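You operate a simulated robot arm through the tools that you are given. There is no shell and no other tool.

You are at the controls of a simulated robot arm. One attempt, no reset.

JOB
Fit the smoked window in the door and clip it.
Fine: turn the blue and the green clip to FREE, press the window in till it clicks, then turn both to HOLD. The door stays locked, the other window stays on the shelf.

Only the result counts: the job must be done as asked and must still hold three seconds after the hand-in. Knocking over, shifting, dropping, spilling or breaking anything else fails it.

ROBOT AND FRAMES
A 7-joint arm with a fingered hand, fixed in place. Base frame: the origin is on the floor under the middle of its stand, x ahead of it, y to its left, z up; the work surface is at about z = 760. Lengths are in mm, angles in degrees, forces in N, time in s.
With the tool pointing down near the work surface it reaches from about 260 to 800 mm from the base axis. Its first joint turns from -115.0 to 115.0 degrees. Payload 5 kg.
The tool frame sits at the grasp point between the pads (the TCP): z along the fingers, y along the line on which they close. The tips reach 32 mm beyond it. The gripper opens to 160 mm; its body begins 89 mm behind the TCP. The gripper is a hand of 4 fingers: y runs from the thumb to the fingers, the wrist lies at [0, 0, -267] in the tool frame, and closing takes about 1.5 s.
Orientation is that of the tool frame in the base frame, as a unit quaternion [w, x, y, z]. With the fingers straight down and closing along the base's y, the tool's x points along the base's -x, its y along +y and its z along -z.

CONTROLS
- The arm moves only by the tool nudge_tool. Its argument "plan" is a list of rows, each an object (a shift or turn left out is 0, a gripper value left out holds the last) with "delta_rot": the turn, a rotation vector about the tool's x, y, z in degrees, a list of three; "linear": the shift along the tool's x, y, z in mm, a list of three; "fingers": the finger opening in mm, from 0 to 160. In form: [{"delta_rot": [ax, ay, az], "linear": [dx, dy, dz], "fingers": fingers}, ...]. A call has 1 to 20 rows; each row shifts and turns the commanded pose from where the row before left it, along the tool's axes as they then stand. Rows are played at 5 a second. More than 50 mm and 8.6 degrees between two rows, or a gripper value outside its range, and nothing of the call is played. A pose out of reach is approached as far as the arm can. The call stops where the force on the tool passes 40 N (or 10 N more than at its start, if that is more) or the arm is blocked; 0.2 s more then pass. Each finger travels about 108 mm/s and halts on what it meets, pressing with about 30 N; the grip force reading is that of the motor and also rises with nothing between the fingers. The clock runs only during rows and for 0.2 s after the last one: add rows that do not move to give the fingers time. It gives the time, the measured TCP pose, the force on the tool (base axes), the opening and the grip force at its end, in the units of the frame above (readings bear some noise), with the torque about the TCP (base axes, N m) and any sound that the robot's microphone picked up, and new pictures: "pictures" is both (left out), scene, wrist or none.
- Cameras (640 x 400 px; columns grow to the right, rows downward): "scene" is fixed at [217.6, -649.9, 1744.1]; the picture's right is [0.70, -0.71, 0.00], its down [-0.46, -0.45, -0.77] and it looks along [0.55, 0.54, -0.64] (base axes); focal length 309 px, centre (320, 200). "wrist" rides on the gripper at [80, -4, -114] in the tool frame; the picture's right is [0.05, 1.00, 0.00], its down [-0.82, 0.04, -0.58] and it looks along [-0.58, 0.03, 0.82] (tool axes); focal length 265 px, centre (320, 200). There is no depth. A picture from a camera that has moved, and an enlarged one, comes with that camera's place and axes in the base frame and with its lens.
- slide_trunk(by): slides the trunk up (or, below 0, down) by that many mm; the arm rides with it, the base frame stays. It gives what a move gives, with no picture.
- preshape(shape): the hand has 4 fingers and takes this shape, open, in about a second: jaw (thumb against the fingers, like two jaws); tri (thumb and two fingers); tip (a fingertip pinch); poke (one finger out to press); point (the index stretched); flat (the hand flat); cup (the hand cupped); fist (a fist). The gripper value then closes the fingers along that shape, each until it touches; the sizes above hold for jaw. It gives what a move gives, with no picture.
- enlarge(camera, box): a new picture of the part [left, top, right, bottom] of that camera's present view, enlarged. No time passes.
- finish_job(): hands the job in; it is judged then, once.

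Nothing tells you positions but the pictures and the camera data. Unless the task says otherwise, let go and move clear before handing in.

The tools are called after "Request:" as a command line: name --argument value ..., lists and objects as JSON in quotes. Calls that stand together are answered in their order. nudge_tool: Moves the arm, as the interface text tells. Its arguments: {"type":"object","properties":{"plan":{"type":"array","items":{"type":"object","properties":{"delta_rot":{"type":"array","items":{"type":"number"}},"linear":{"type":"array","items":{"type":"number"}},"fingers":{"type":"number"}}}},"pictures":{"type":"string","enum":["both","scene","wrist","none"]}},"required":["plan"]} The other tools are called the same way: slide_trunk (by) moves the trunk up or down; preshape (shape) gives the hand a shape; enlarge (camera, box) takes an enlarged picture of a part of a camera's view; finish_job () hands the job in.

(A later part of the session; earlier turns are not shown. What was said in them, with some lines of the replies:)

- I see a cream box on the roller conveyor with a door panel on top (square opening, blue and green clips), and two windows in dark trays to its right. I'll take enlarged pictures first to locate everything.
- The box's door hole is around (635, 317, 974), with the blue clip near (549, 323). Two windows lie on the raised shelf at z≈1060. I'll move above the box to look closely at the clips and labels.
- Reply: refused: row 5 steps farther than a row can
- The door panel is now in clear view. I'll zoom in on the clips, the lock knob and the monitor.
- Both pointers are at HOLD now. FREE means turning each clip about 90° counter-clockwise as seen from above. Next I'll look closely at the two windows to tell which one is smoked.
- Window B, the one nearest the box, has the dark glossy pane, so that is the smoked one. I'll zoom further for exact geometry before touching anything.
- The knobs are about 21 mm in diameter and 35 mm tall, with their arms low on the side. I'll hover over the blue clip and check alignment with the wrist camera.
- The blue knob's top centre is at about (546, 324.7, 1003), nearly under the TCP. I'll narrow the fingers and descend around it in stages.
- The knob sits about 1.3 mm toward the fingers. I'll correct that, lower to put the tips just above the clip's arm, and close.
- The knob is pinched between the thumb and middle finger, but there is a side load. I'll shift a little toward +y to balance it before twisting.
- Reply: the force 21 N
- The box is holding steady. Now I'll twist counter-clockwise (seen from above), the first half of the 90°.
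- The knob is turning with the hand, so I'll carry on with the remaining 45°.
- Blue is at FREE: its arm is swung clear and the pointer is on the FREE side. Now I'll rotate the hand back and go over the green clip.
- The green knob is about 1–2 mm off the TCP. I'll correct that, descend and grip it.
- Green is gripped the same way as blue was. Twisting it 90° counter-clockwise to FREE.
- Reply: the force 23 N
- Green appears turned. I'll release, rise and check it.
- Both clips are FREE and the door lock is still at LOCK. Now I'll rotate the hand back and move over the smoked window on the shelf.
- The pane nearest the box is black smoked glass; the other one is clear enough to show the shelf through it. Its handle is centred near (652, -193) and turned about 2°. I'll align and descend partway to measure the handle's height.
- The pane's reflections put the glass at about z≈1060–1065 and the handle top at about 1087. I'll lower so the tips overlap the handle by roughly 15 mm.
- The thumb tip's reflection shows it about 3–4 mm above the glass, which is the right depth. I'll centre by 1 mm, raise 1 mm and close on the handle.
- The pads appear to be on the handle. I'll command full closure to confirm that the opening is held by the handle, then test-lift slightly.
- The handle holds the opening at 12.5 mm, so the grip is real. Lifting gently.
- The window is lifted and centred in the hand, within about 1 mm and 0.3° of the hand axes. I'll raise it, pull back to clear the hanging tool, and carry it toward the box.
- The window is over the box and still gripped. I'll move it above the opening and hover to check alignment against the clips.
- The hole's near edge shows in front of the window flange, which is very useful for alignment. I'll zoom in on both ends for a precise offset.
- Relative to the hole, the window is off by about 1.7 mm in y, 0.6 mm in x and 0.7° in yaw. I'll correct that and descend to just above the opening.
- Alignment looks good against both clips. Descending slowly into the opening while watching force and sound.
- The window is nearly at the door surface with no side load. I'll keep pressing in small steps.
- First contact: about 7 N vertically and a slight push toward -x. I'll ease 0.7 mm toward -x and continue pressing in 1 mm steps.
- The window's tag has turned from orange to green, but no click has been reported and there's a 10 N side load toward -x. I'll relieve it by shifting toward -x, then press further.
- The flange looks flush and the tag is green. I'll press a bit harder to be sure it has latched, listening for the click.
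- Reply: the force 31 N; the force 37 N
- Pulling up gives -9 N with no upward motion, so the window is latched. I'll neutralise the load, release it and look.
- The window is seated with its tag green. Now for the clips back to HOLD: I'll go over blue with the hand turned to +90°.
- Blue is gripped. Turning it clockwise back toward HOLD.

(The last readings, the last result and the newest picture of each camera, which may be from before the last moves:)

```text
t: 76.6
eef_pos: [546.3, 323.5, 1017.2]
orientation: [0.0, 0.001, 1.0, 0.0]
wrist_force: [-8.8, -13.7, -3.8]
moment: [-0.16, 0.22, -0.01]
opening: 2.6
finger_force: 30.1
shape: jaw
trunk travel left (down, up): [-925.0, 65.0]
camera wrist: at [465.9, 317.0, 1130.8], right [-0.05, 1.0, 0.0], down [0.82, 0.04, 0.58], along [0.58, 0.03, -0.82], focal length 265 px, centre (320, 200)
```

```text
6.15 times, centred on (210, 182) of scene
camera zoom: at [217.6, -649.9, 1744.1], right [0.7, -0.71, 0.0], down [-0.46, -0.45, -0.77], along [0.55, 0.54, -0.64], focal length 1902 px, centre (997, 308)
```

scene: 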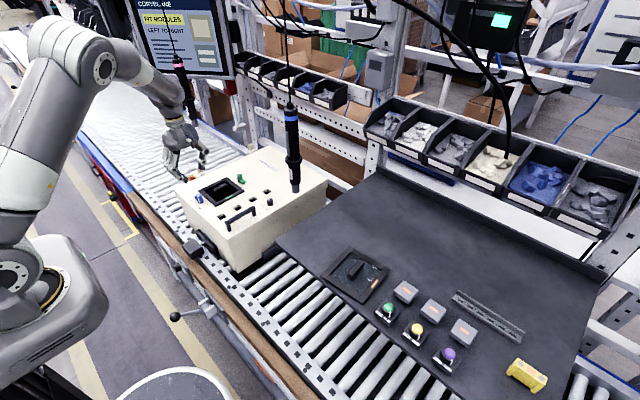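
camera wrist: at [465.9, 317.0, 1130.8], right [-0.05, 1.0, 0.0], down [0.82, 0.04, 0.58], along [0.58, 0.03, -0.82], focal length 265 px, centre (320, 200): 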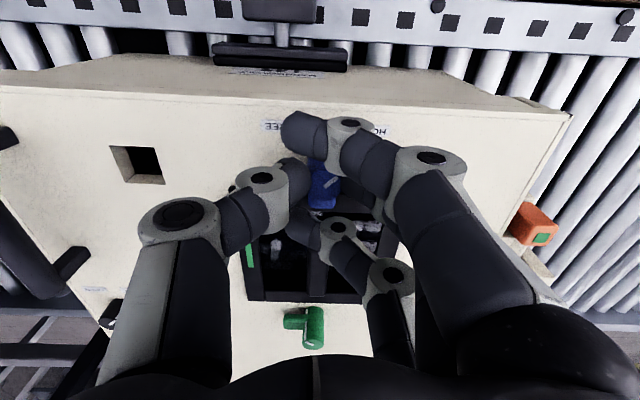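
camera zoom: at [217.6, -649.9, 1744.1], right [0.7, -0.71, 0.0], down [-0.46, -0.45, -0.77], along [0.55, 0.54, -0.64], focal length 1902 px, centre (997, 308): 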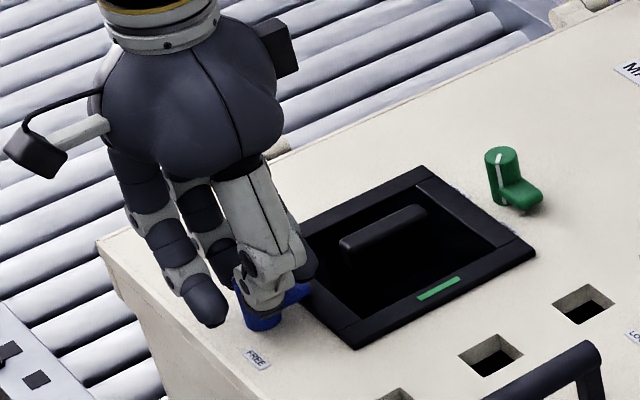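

Blue's arm now lies over the window frame. I'll release, rise and verify.

Request:
nudge_tool --plan '[{"fingers": 60}, {"linear": [0, 0, 0]}, {"linear": [0, 0, 0]}, {"linear": [0, 0, 0]}, {"linear": [0, 0, -20]}, {"linear": [0, 0, -30]}, {"linear": [0, 0, -40]}, {"linear": [0, 0, -20]}, {"linear": [0, 0, 0]}]'

Request:
enlarge --camera "wrist" --box '[270, 60, 370, 160]'

Request:
enlarge --camera "scene" --box '[190, 185, 222, 205]'

```text
t: 78.6
eef_pos: [546.7, 322.4, 1129.1]
orientation: [-0.001, 0.0, 1.0, 0.0]
wrist_force: [-0.2, -0.5, -1.0]
moment: [-0.03, 0.01, 0.02]
opening: 59.3
finger_force: 0.1
shape: jaw
trunk travel left (down, up): [-925.0, 65.0]
camera wrist: at [466.9, 317.2, 1241.7], right [-0.05, 1.0, 0.0], down [0.82, 0.04, 0.58], along [0.58, 0.03, -0.82], focal length 265 px, centre (320, 200)
```

scene: 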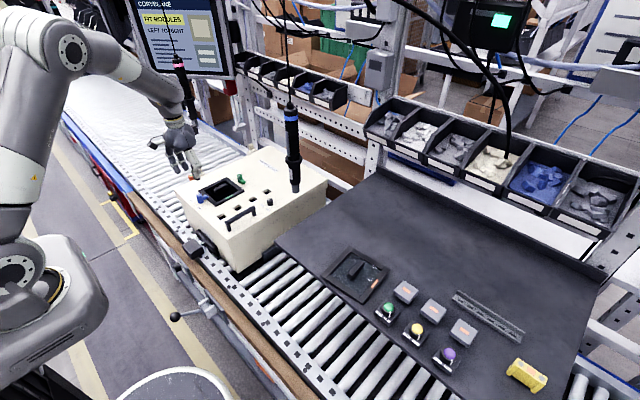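
wrist: 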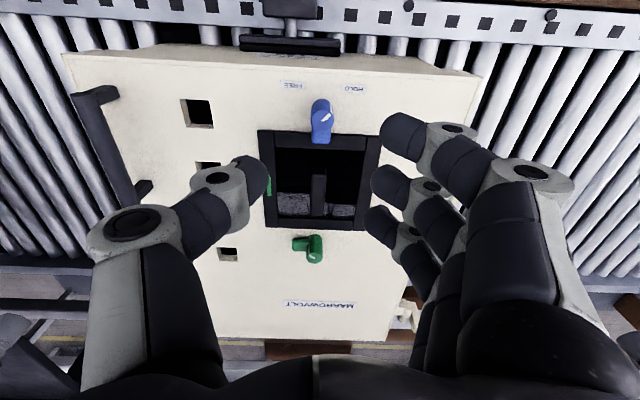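

```text
4.00 times, centred on (320, 110) of wrist
camera zoom: at [466.9, 317.2, 1241.7], right [-0.05, 1.0, 0.0], down [0.82, 0.04, 0.58], along [0.58, 0.03, -0.82], focal length 1062 px, centre (320, 560)
```

zoom: 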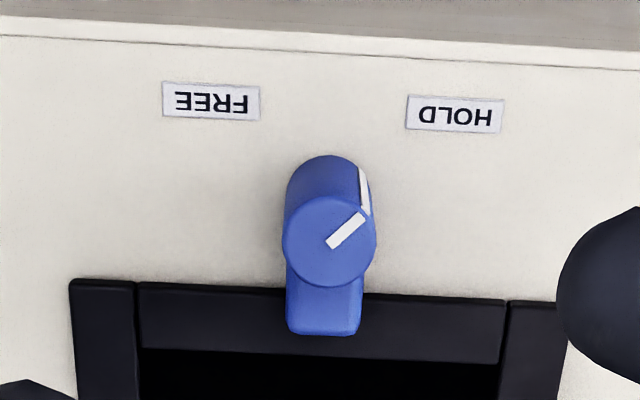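

```text
16.00 times, centred on (206, 195) of scene
camera zoom: at [217.6, -649.9, 1744.1], right [0.7, -0.71, 0.0], down [-0.46, -0.45, -0.77], along [0.55, 0.54, -0.64], focal length 4945 px, centre (2144, 280)
```

zoom: 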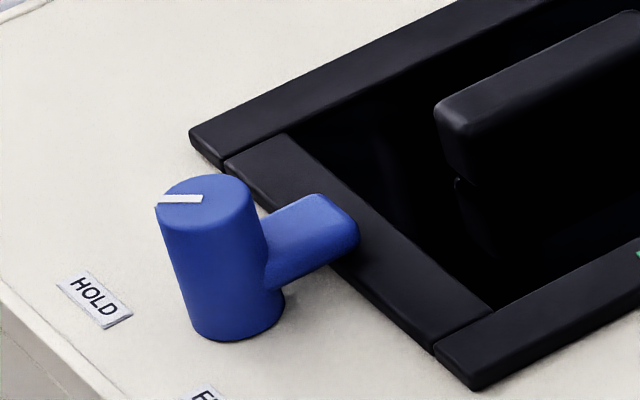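

Blue is back at HOLD, clamping the frame. Next I'll go over green with the hand at +90°.

Request:
nudge_tool --plan '[{"linear": [-40, 0, 0], "fingers": 56}, {"linear": [-40, 0, 0]}, {"linear": [-40, 0, 0]}, {"linear": [-40, 0, 0]}, {"linear": [-24, 2, 0]}, {"delta_rot": [0, 0, -8.5]}, {"delta_rot": [0, 0, -8.5]}, {"delta_rot": [0, 0, -8.5]}, {"delta_rot": [0, 0, -8.5]}, {"delta_rot": [0, 0, -8.5]}, {"delta_rot": [0, 0, -8.5]}, {"delta_rot": [0, 0, -8.5]}, {"delta_rot": [0, 0, -8.5]}, {"delta_rot": [0, 0, -8.5]}, {"delta_rot": [0, 0, -8.5]}, {"delta_rot": [0, 0, -5]}, {"linear": [0, 0, 0]}, {"linear": [0, 0, 0]}]'

Request:
enlarge --camera "wrist" --box '[270, 50, 370, 160]'

```text
t: 82.4
eef_pos: [730.5, 324.3, 1127.8]
orientation: [0.0, -0.707, 0.707, 0.0]
wrist_force: [-0.7, 0.9, 0.2]
moment: [-0.05, -0.01, 0.0]
opening: 56.6
finger_force: 0.1
shape: jaw
trunk travel left (down, up): [-925.0, 65.0]
camera wrist: at [736.3, 242.9, 1240.7], right [-1.0, -0.05, 0.0], down [-0.04, 0.82, 0.58], along [-0.03, 0.58, -0.82], focal length 265 px, centre (320, 200)
```

scene: 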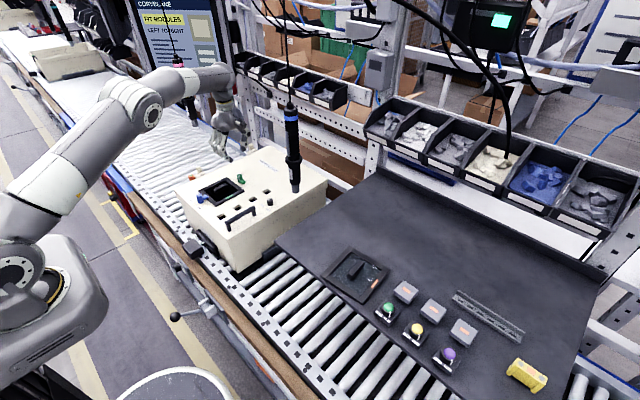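
wrist: 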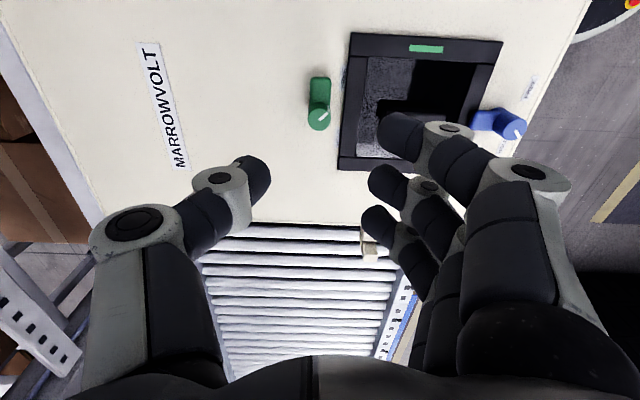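

```text
3.64 times, centred on (320, 105) of wrist
camera zoom: at [736.3, 242.9, 1240.7], right [-1.0, -0.05, 0.0], down [-0.04, 0.82, 0.58], along [-0.03, 0.58, -0.82], focal length 965 px, centre (320, 546)
```

zoom: 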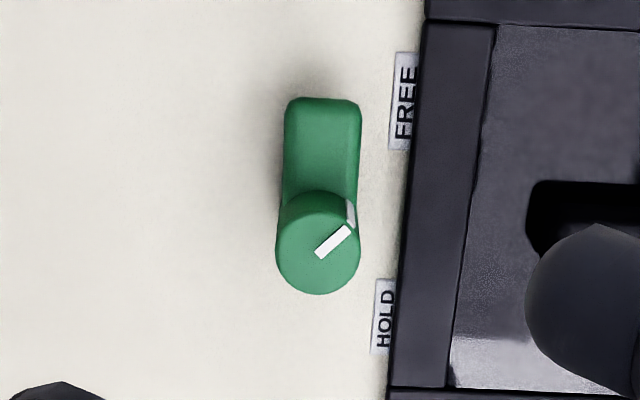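

Request:
nudge_tool --plan '[{"linear": [1, 0, 20], "fingers": 42}, {"linear": [0, 0, 30]}, {"linear": [0, 0, 25]}, {"linear": [0, 0, 13]}, {"linear": [0, 0, 0]}]' --pictures "wrist"

Request:
enlarge --camera "wrist" --box '[200, 80, 440, 230]'

Request:
enlarge --camera "scene" --box '[190, 140, 270, 205]'

```text
t: 83.6
eef_pos: [732.0, 323.1, 1039.2]
orientation: [0.0, -0.707, 0.707, -0.001]
wrist_force: [-0.5, -0.6, 0.5]
moment: [-0.04, -0.02, -0.01]
opening: 42.5
finger_force: 0.1
shape: jaw
trunk travel left (down, up): [-925.0, 65.0]
camera wrist: at [735.7, 242.2, 1152.7], right [-1.0, -0.05, 0.0], down [-0.04, 0.82, 0.58], along [-0.03, 0.58, -0.82], focal length 265 px, centre (320, 200)
```

wrist: 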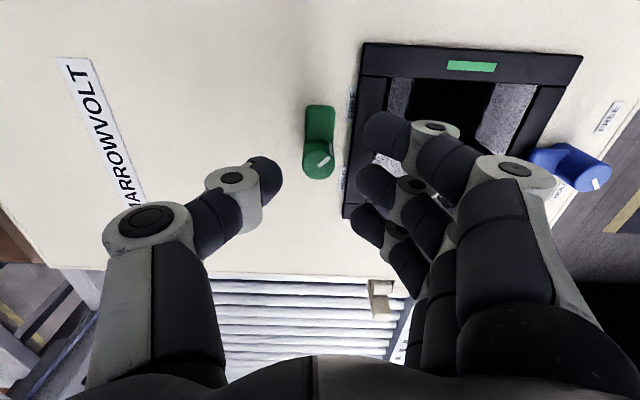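

```text
2.67 times, centred on (320, 155) of wrist
camera zoom: at [735.7, 242.2, 1152.7], right [-1.0, -0.05, 0.0], down [-0.04, 0.82, 0.58], along [-0.03, 0.58, -0.82], focal length 708 px, centre (320, 320)
```

zoom: 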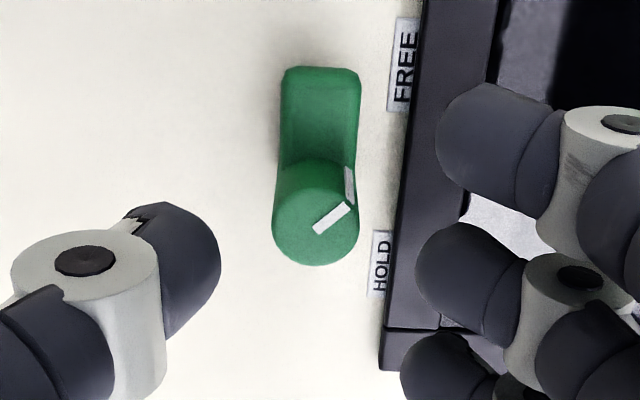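

```text
6.15 times, centred on (230, 172) of scene
camera zoom: at [217.6, -649.9, 1744.1], right [0.7, -0.71, 0.0], down [-0.46, -0.45, -0.77], along [0.55, 0.54, -0.64], focal length 1902 px, centre (874, 369)
```

zoom: 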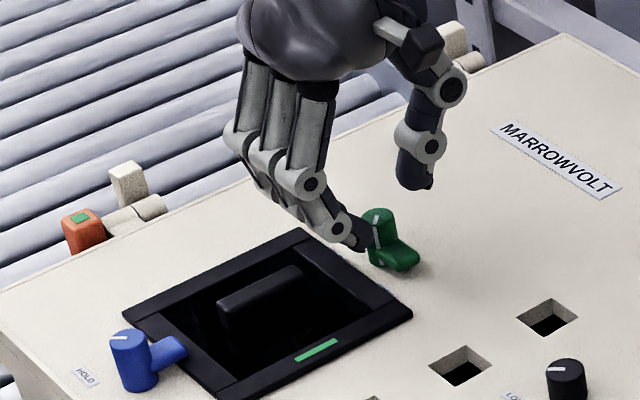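

Request:
nudge_tool --plan '[{"linear": [1.3, -0.6, 0]}, {"linear": [0, 0, 8]}, {"linear": [0, 0, 8]}, {"linear": [0, 0, 6]}, {"linear": [0, 0, 0], "fingers": 10}, {"linear": [0, 0, 0]}, {"linear": [0, 0, 0]}, {"linear": [0, 0, 0]}, {"linear": [0, 0, 0]}]' --pictures "wrist"

Request:
enlarge --camera "wrist" --box '[220, 90, 440, 250]'

Request:
enlarge --camera "scene" --box '[190, 140, 270, 205]'

```text
t: 85.6
eef_pos: [734.7, 324.1, 1016.3]
orientation: [0.0, 0.708, -0.706, 0.001]
wrist_force: [14.6, 1.0, -1.2]
moment: [0.0, -0.19, 0.0]
opening: 3.0
finger_force: 30.4
shape: jaw
trunk travel left (down, up): [-925.0, 65.0]
camera wrist: at [738.6, 241.2, 1130.1], right [-1.0, -0.05, 0.0], down [-0.04, 0.82, 0.58], along [-0.03, 0.58, -0.82], focal length 265 px, centre (320, 200)
```

wrist: 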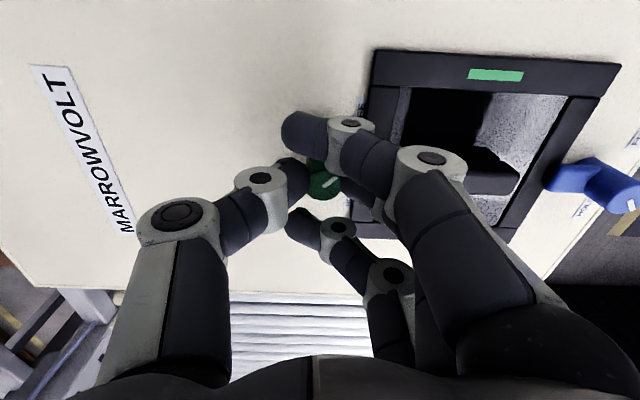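

```text
2.50 times, centred on (330, 170) of wrist
camera zoom: at [738.6, 241.2, 1130.1], right [-1.0, -0.05, 0.0], down [-0.04, 0.82, 0.58], along [-0.03, 0.58, -0.82], focal length 664 px, centre (295, 275)
```

zoom: 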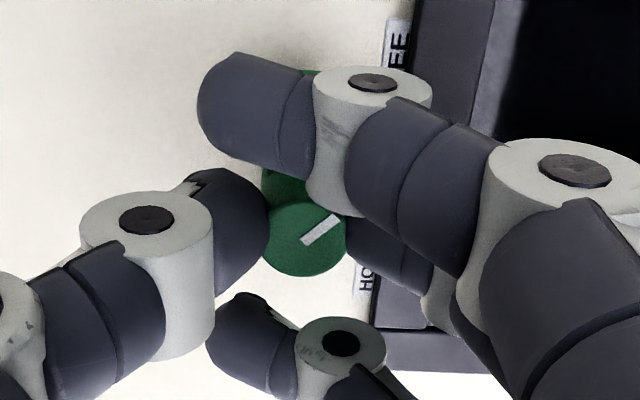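

```text
6.15 times, centred on (230, 172) of scene
camera zoom: at [217.6, -649.9, 1744.1], right [0.7, -0.71, 0.0], down [-0.46, -0.45, -0.77], along [0.55, 0.54, -0.64], focal length 1902 px, centre (874, 369)
```

zoom: 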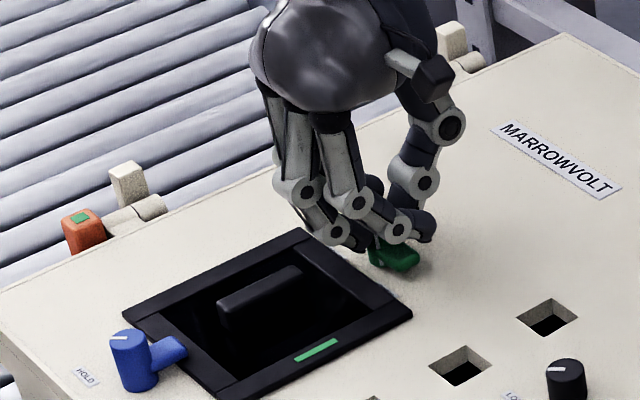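

Green is gripped. Turning it clockwise toward HOLD.

Request:
nudge_tool --plan '[{"delta_rot": [0, 0, 5]}, {"delta_rot": [0, 0, 8]}, {"delta_rot": [0, 0, 8]}, {"delta_rot": [0, 0, 8]}, {"delta_rot": [0, 0, 8]}, {"delta_rot": [0, 0, 8]}, {"delta_rot": [0, 0, 8]}, {"delta_rot": [0, 0, 8]}, {"delta_rot": [0, 0, 8]}, {"delta_rot": [0, 0, 8]}, {"delta_rot": [0, 0, 8]}, {"delta_rot": [0, 0, 5]}, {"linear": [0, 0, 0]}]' --pictures "wrist"

Request:
enlarge --camera "wrist" --box '[220, 90, 440, 250]'

Request:
enlarge --camera "scene" --box '[190, 140, 270, 205]'

```text
t: 88.4
eef_pos: [730.5, 322.5, 1016.5]
orientation: [-0.001, 0.001, 1.0, 0.001]
wrist_force: [-8.8, -8.1, -4.3]
moment: [-0.09, 0.16, 0.01]
opening: 2.8
finger_force: 30.1
shape: jaw
trunk travel left (down, up): [-925.0, 65.0]
camera wrist: at [651.0, 316.8, 1130.3], right [-0.05, 1.0, 0.0], down [0.82, 0.04, 0.58], along [0.58, 0.03, -0.82], focal length 265 px, centre (320, 200)
```

wrist: 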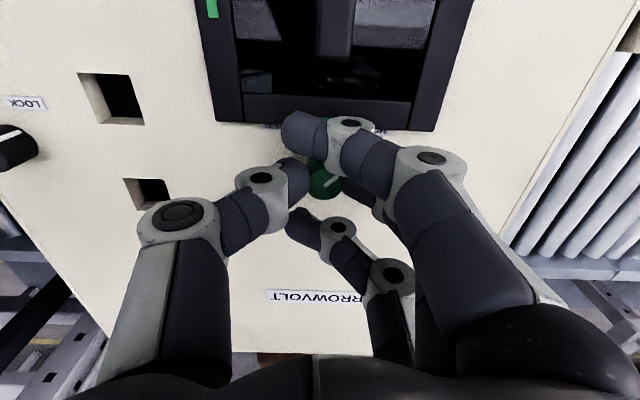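

```text
2.50 times, centred on (330, 170) of wrist
camera zoom: at [651.0, 316.8, 1130.3], right [-0.05, 1.0, 0.0], down [0.82, 0.04, 0.58], along [0.58, 0.03, -0.82], focal length 664 px, centre (295, 275)
```

zoom: 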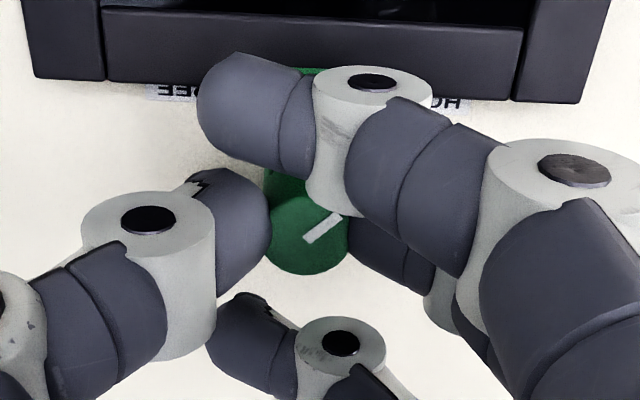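

```text
6.15 times, centred on (230, 172) of scene
camera zoom: at [217.6, -649.9, 1744.1], right [0.7, -0.71, 0.0], down [-0.46, -0.45, -0.77], along [0.55, 0.54, -0.64], focal length 1902 px, centre (874, 369)
```

zoom: 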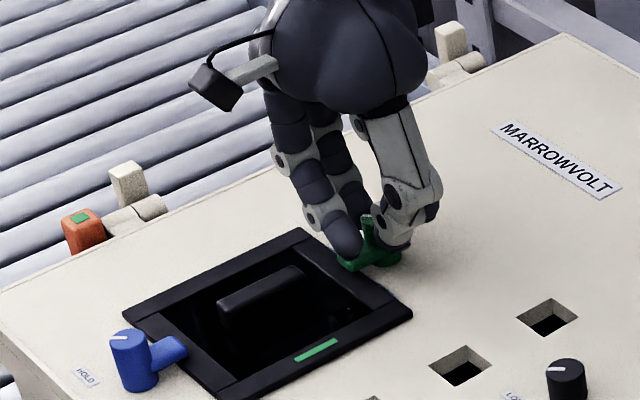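

Green has turned with the hand. Releasing, rising and verifying everything.

Request:
nudge_tool --plan '[{"fingers": 60}, {"linear": [0, 0, 0]}, {"linear": [0, 0, 0]}, {"linear": [0, 0, 0]}, {"linear": [0, 0, -20]}, {"linear": [0, 0, -30]}, {"linear": [0, 0, -40]}, {"linear": [0, 0, -20]}, {"linear": [0, 0, 0]}]'

Request:
enlarge --camera "wrist" --box '[270, 60, 370, 150]'

Request:
enlarge --camera "scene" --box '[228, 168, 260, 188]'

Request:
enlarge --camera "scene" --box '[180, 160, 276, 220]'

```text
t: 90.4
eef_pos: [731.5, 321.6, 1128.1]
orientation: [0.0, -0.001, 1.0, 0.0]
wrist_force: [0.3, 0.2, 0.0]
moment: [0.02, -0.01, -0.02]
opening: 59.4
finger_force: 0.0
shape: jaw
trunk travel left (down, up): [-925.0, 65.0]
camera wrist: at [651.9, 317.6, 1241.2], right [-0.05, 1.0, 0.0], down [0.82, 0.04, 0.58], along [0.58, 0.03, -0.82], focal length 265 px, centre (320, 200)
```

scene: 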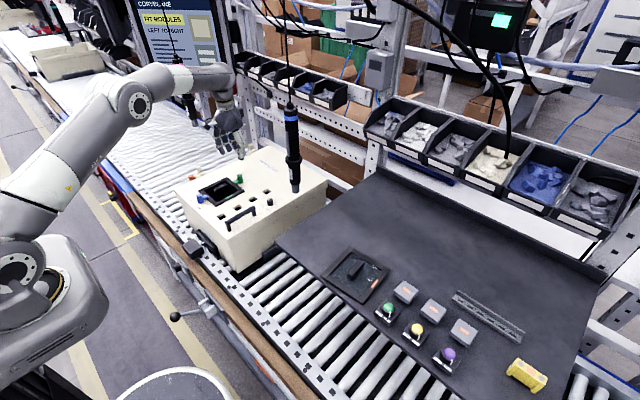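
wrist: 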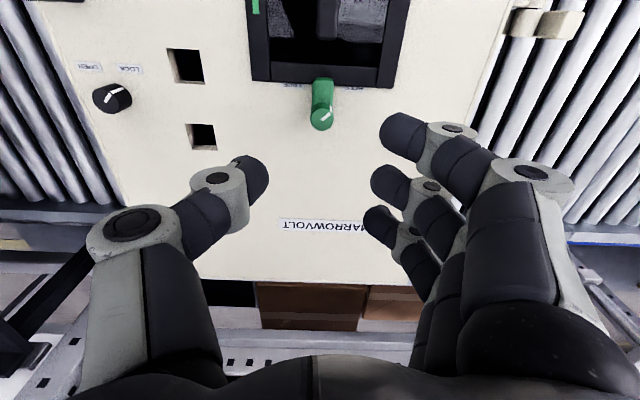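

```text
4.44 times, centred on (320, 105) of wrist
camera zoom: at [651.9, 317.6, 1241.2], right [-0.05, 1.0, 0.0], down [0.82, 0.04, 0.58], along [0.58, 0.03, -0.82], focal length 1180 px, centre (320, 622)
```

zoom: 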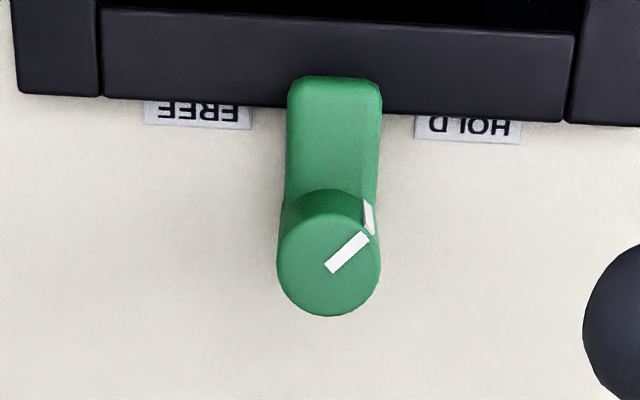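

```text
16.00 times, centred on (244, 178) of scene
camera zoom: at [217.6, -649.9, 1744.1], right [0.7, -0.71, 0.0], down [-0.46, -0.45, -0.77], along [0.55, 0.54, -0.64], focal length 4945 px, centre (1536, 552)
```

zoom: 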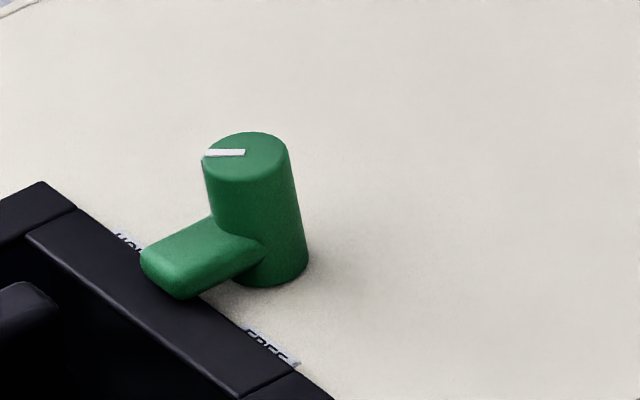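

```text
6.67 times, centred on (228, 190) of scene
camera zoom: at [217.6, -649.9, 1744.1], right [0.7, -0.71, 0.0], down [-0.46, -0.45, -0.77], along [0.55, 0.54, -0.64], focal length 2060 px, centre (933, 267)
```

zoom: 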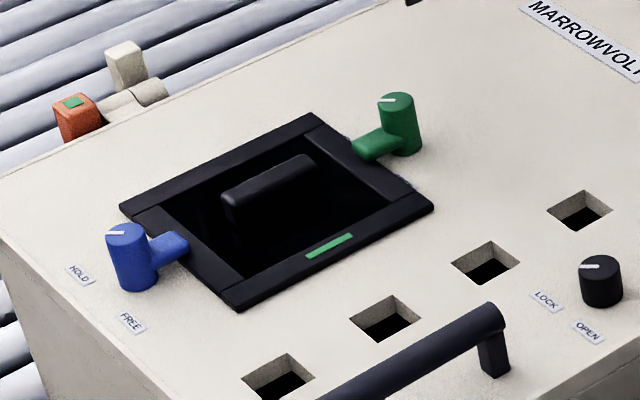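

Both clips are at HOLD over the frame, the window tag is green and the door lock is still at LOCK. I'll retract the hand well clear and take a last look.

Request:
nudge_tool --plan '[{"linear": [0, 0, -40]}, {"linear": [25, 0, -40]}, {"linear": [35, 0, -30]}, {"linear": [40, 0, -20]}, {"linear": [40, 0, 0]}, {"linear": [40, 0, 0]}, {"linear": [20, 0, 0]}, {"linear": [0, 0, 0]}, {"linear": [0, 0, 0]}]'

Request:
enlarge --camera "scene" --box '[160, 130, 420, 310]'

Request:
enlarge --camera "wrist" --box '[200, 60, 440, 280]'

```text
t: 92.4
eef_pos: [532.9, 321.8, 1257.4]
orientation: [-0.001, 0.0, 1.0, -0.001]
wrist_force: [0.7, -0.6, 0.6]
moment: [0.01, -0.01, -0.01]
opening: 59.2
finger_force: 0.1
shape: jaw
trunk travel left (down, up): [-925.0, 65.0]
camera wrist: at [451.8, 316.8, 1369.8], right [-0.05, 1.0, 0.0], down [0.82, 0.04, 0.58], along [0.58, 0.03, -0.82], focal length 265 px, centre (320, 200)
```

scene: 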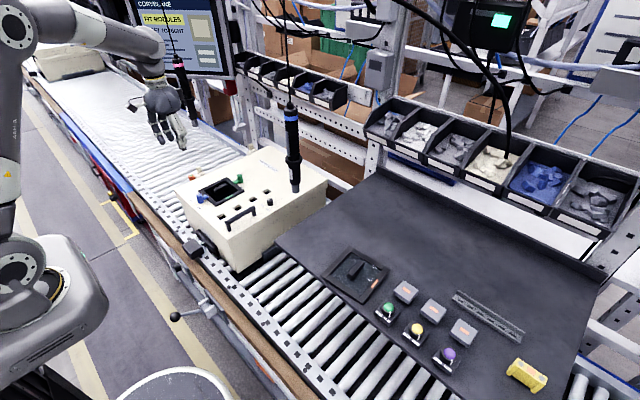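
wrist: 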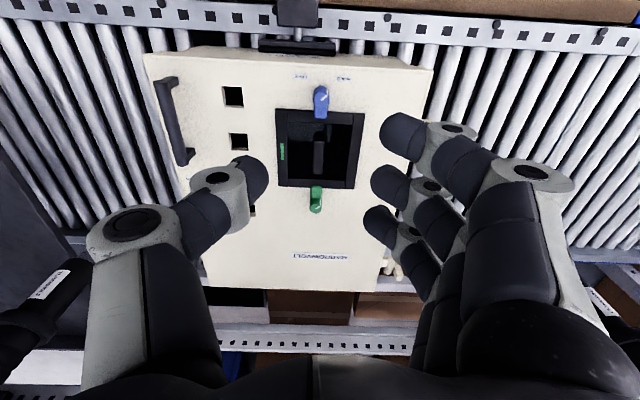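

```text
2.22 times, centred on (290, 220) of scene
camera zoom: at [217.6, -649.9, 1744.1], right [0.7, -0.71, 0.0], down [-0.46, -0.45, -0.77], along [0.55, 0.54, -0.64], focal length 687 px, centre (387, 156)
```

zoom: 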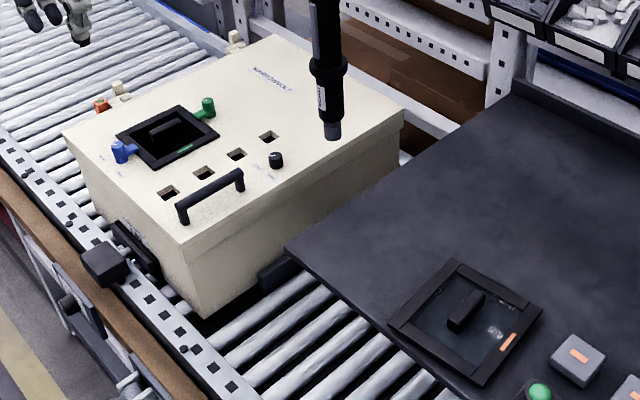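

```text
1.82 times, centred on (320, 170) of wrist
camera zoom: at [451.8, 316.8, 1369.8], right [-0.05, 1.0, 0.0], down [0.82, 0.04, 0.58], along [0.58, 0.03, -0.82], focal length 483 px, centre (320, 254)
```

zoom: 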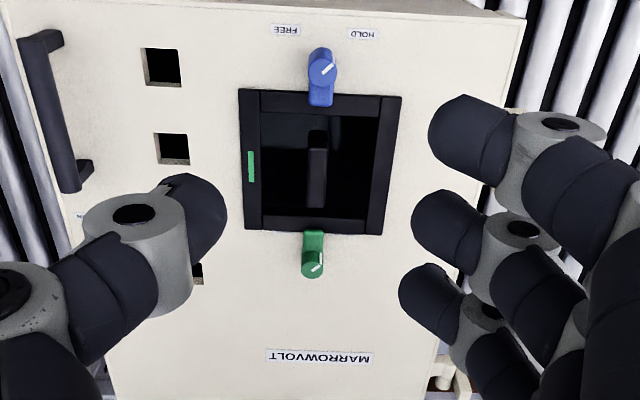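

The smoked window is seated with its tag green, and both clips point to HOLD with their arms over the frame. The door lock is unchanged, the other window is still on the shelf and the hand is clear, so I'm handing in.

Request:
finish_job

```text
The job is handed in.
```

The smoked window is fitted in the door and both clips are turned to HOLD over its frame. I've handed the job in. I never got a click from the microphone, so I judged it seated another way:

- **Seated:** the window's tag turned from orange to green as it went in, and pressing to about 37 N moved it no further.
- **Latched:** it did not lift when I pulled up with about 9 N.

Neither window is labelled by type. I took the black glossy pane nearest the box as the smoked one, because the other lets the shelf show through.

The door lock still points to LOCK. The other window is still on the shelf, and the last pictures showed nothing else knocked or moved. The hand let go and was well clear before I handed in.
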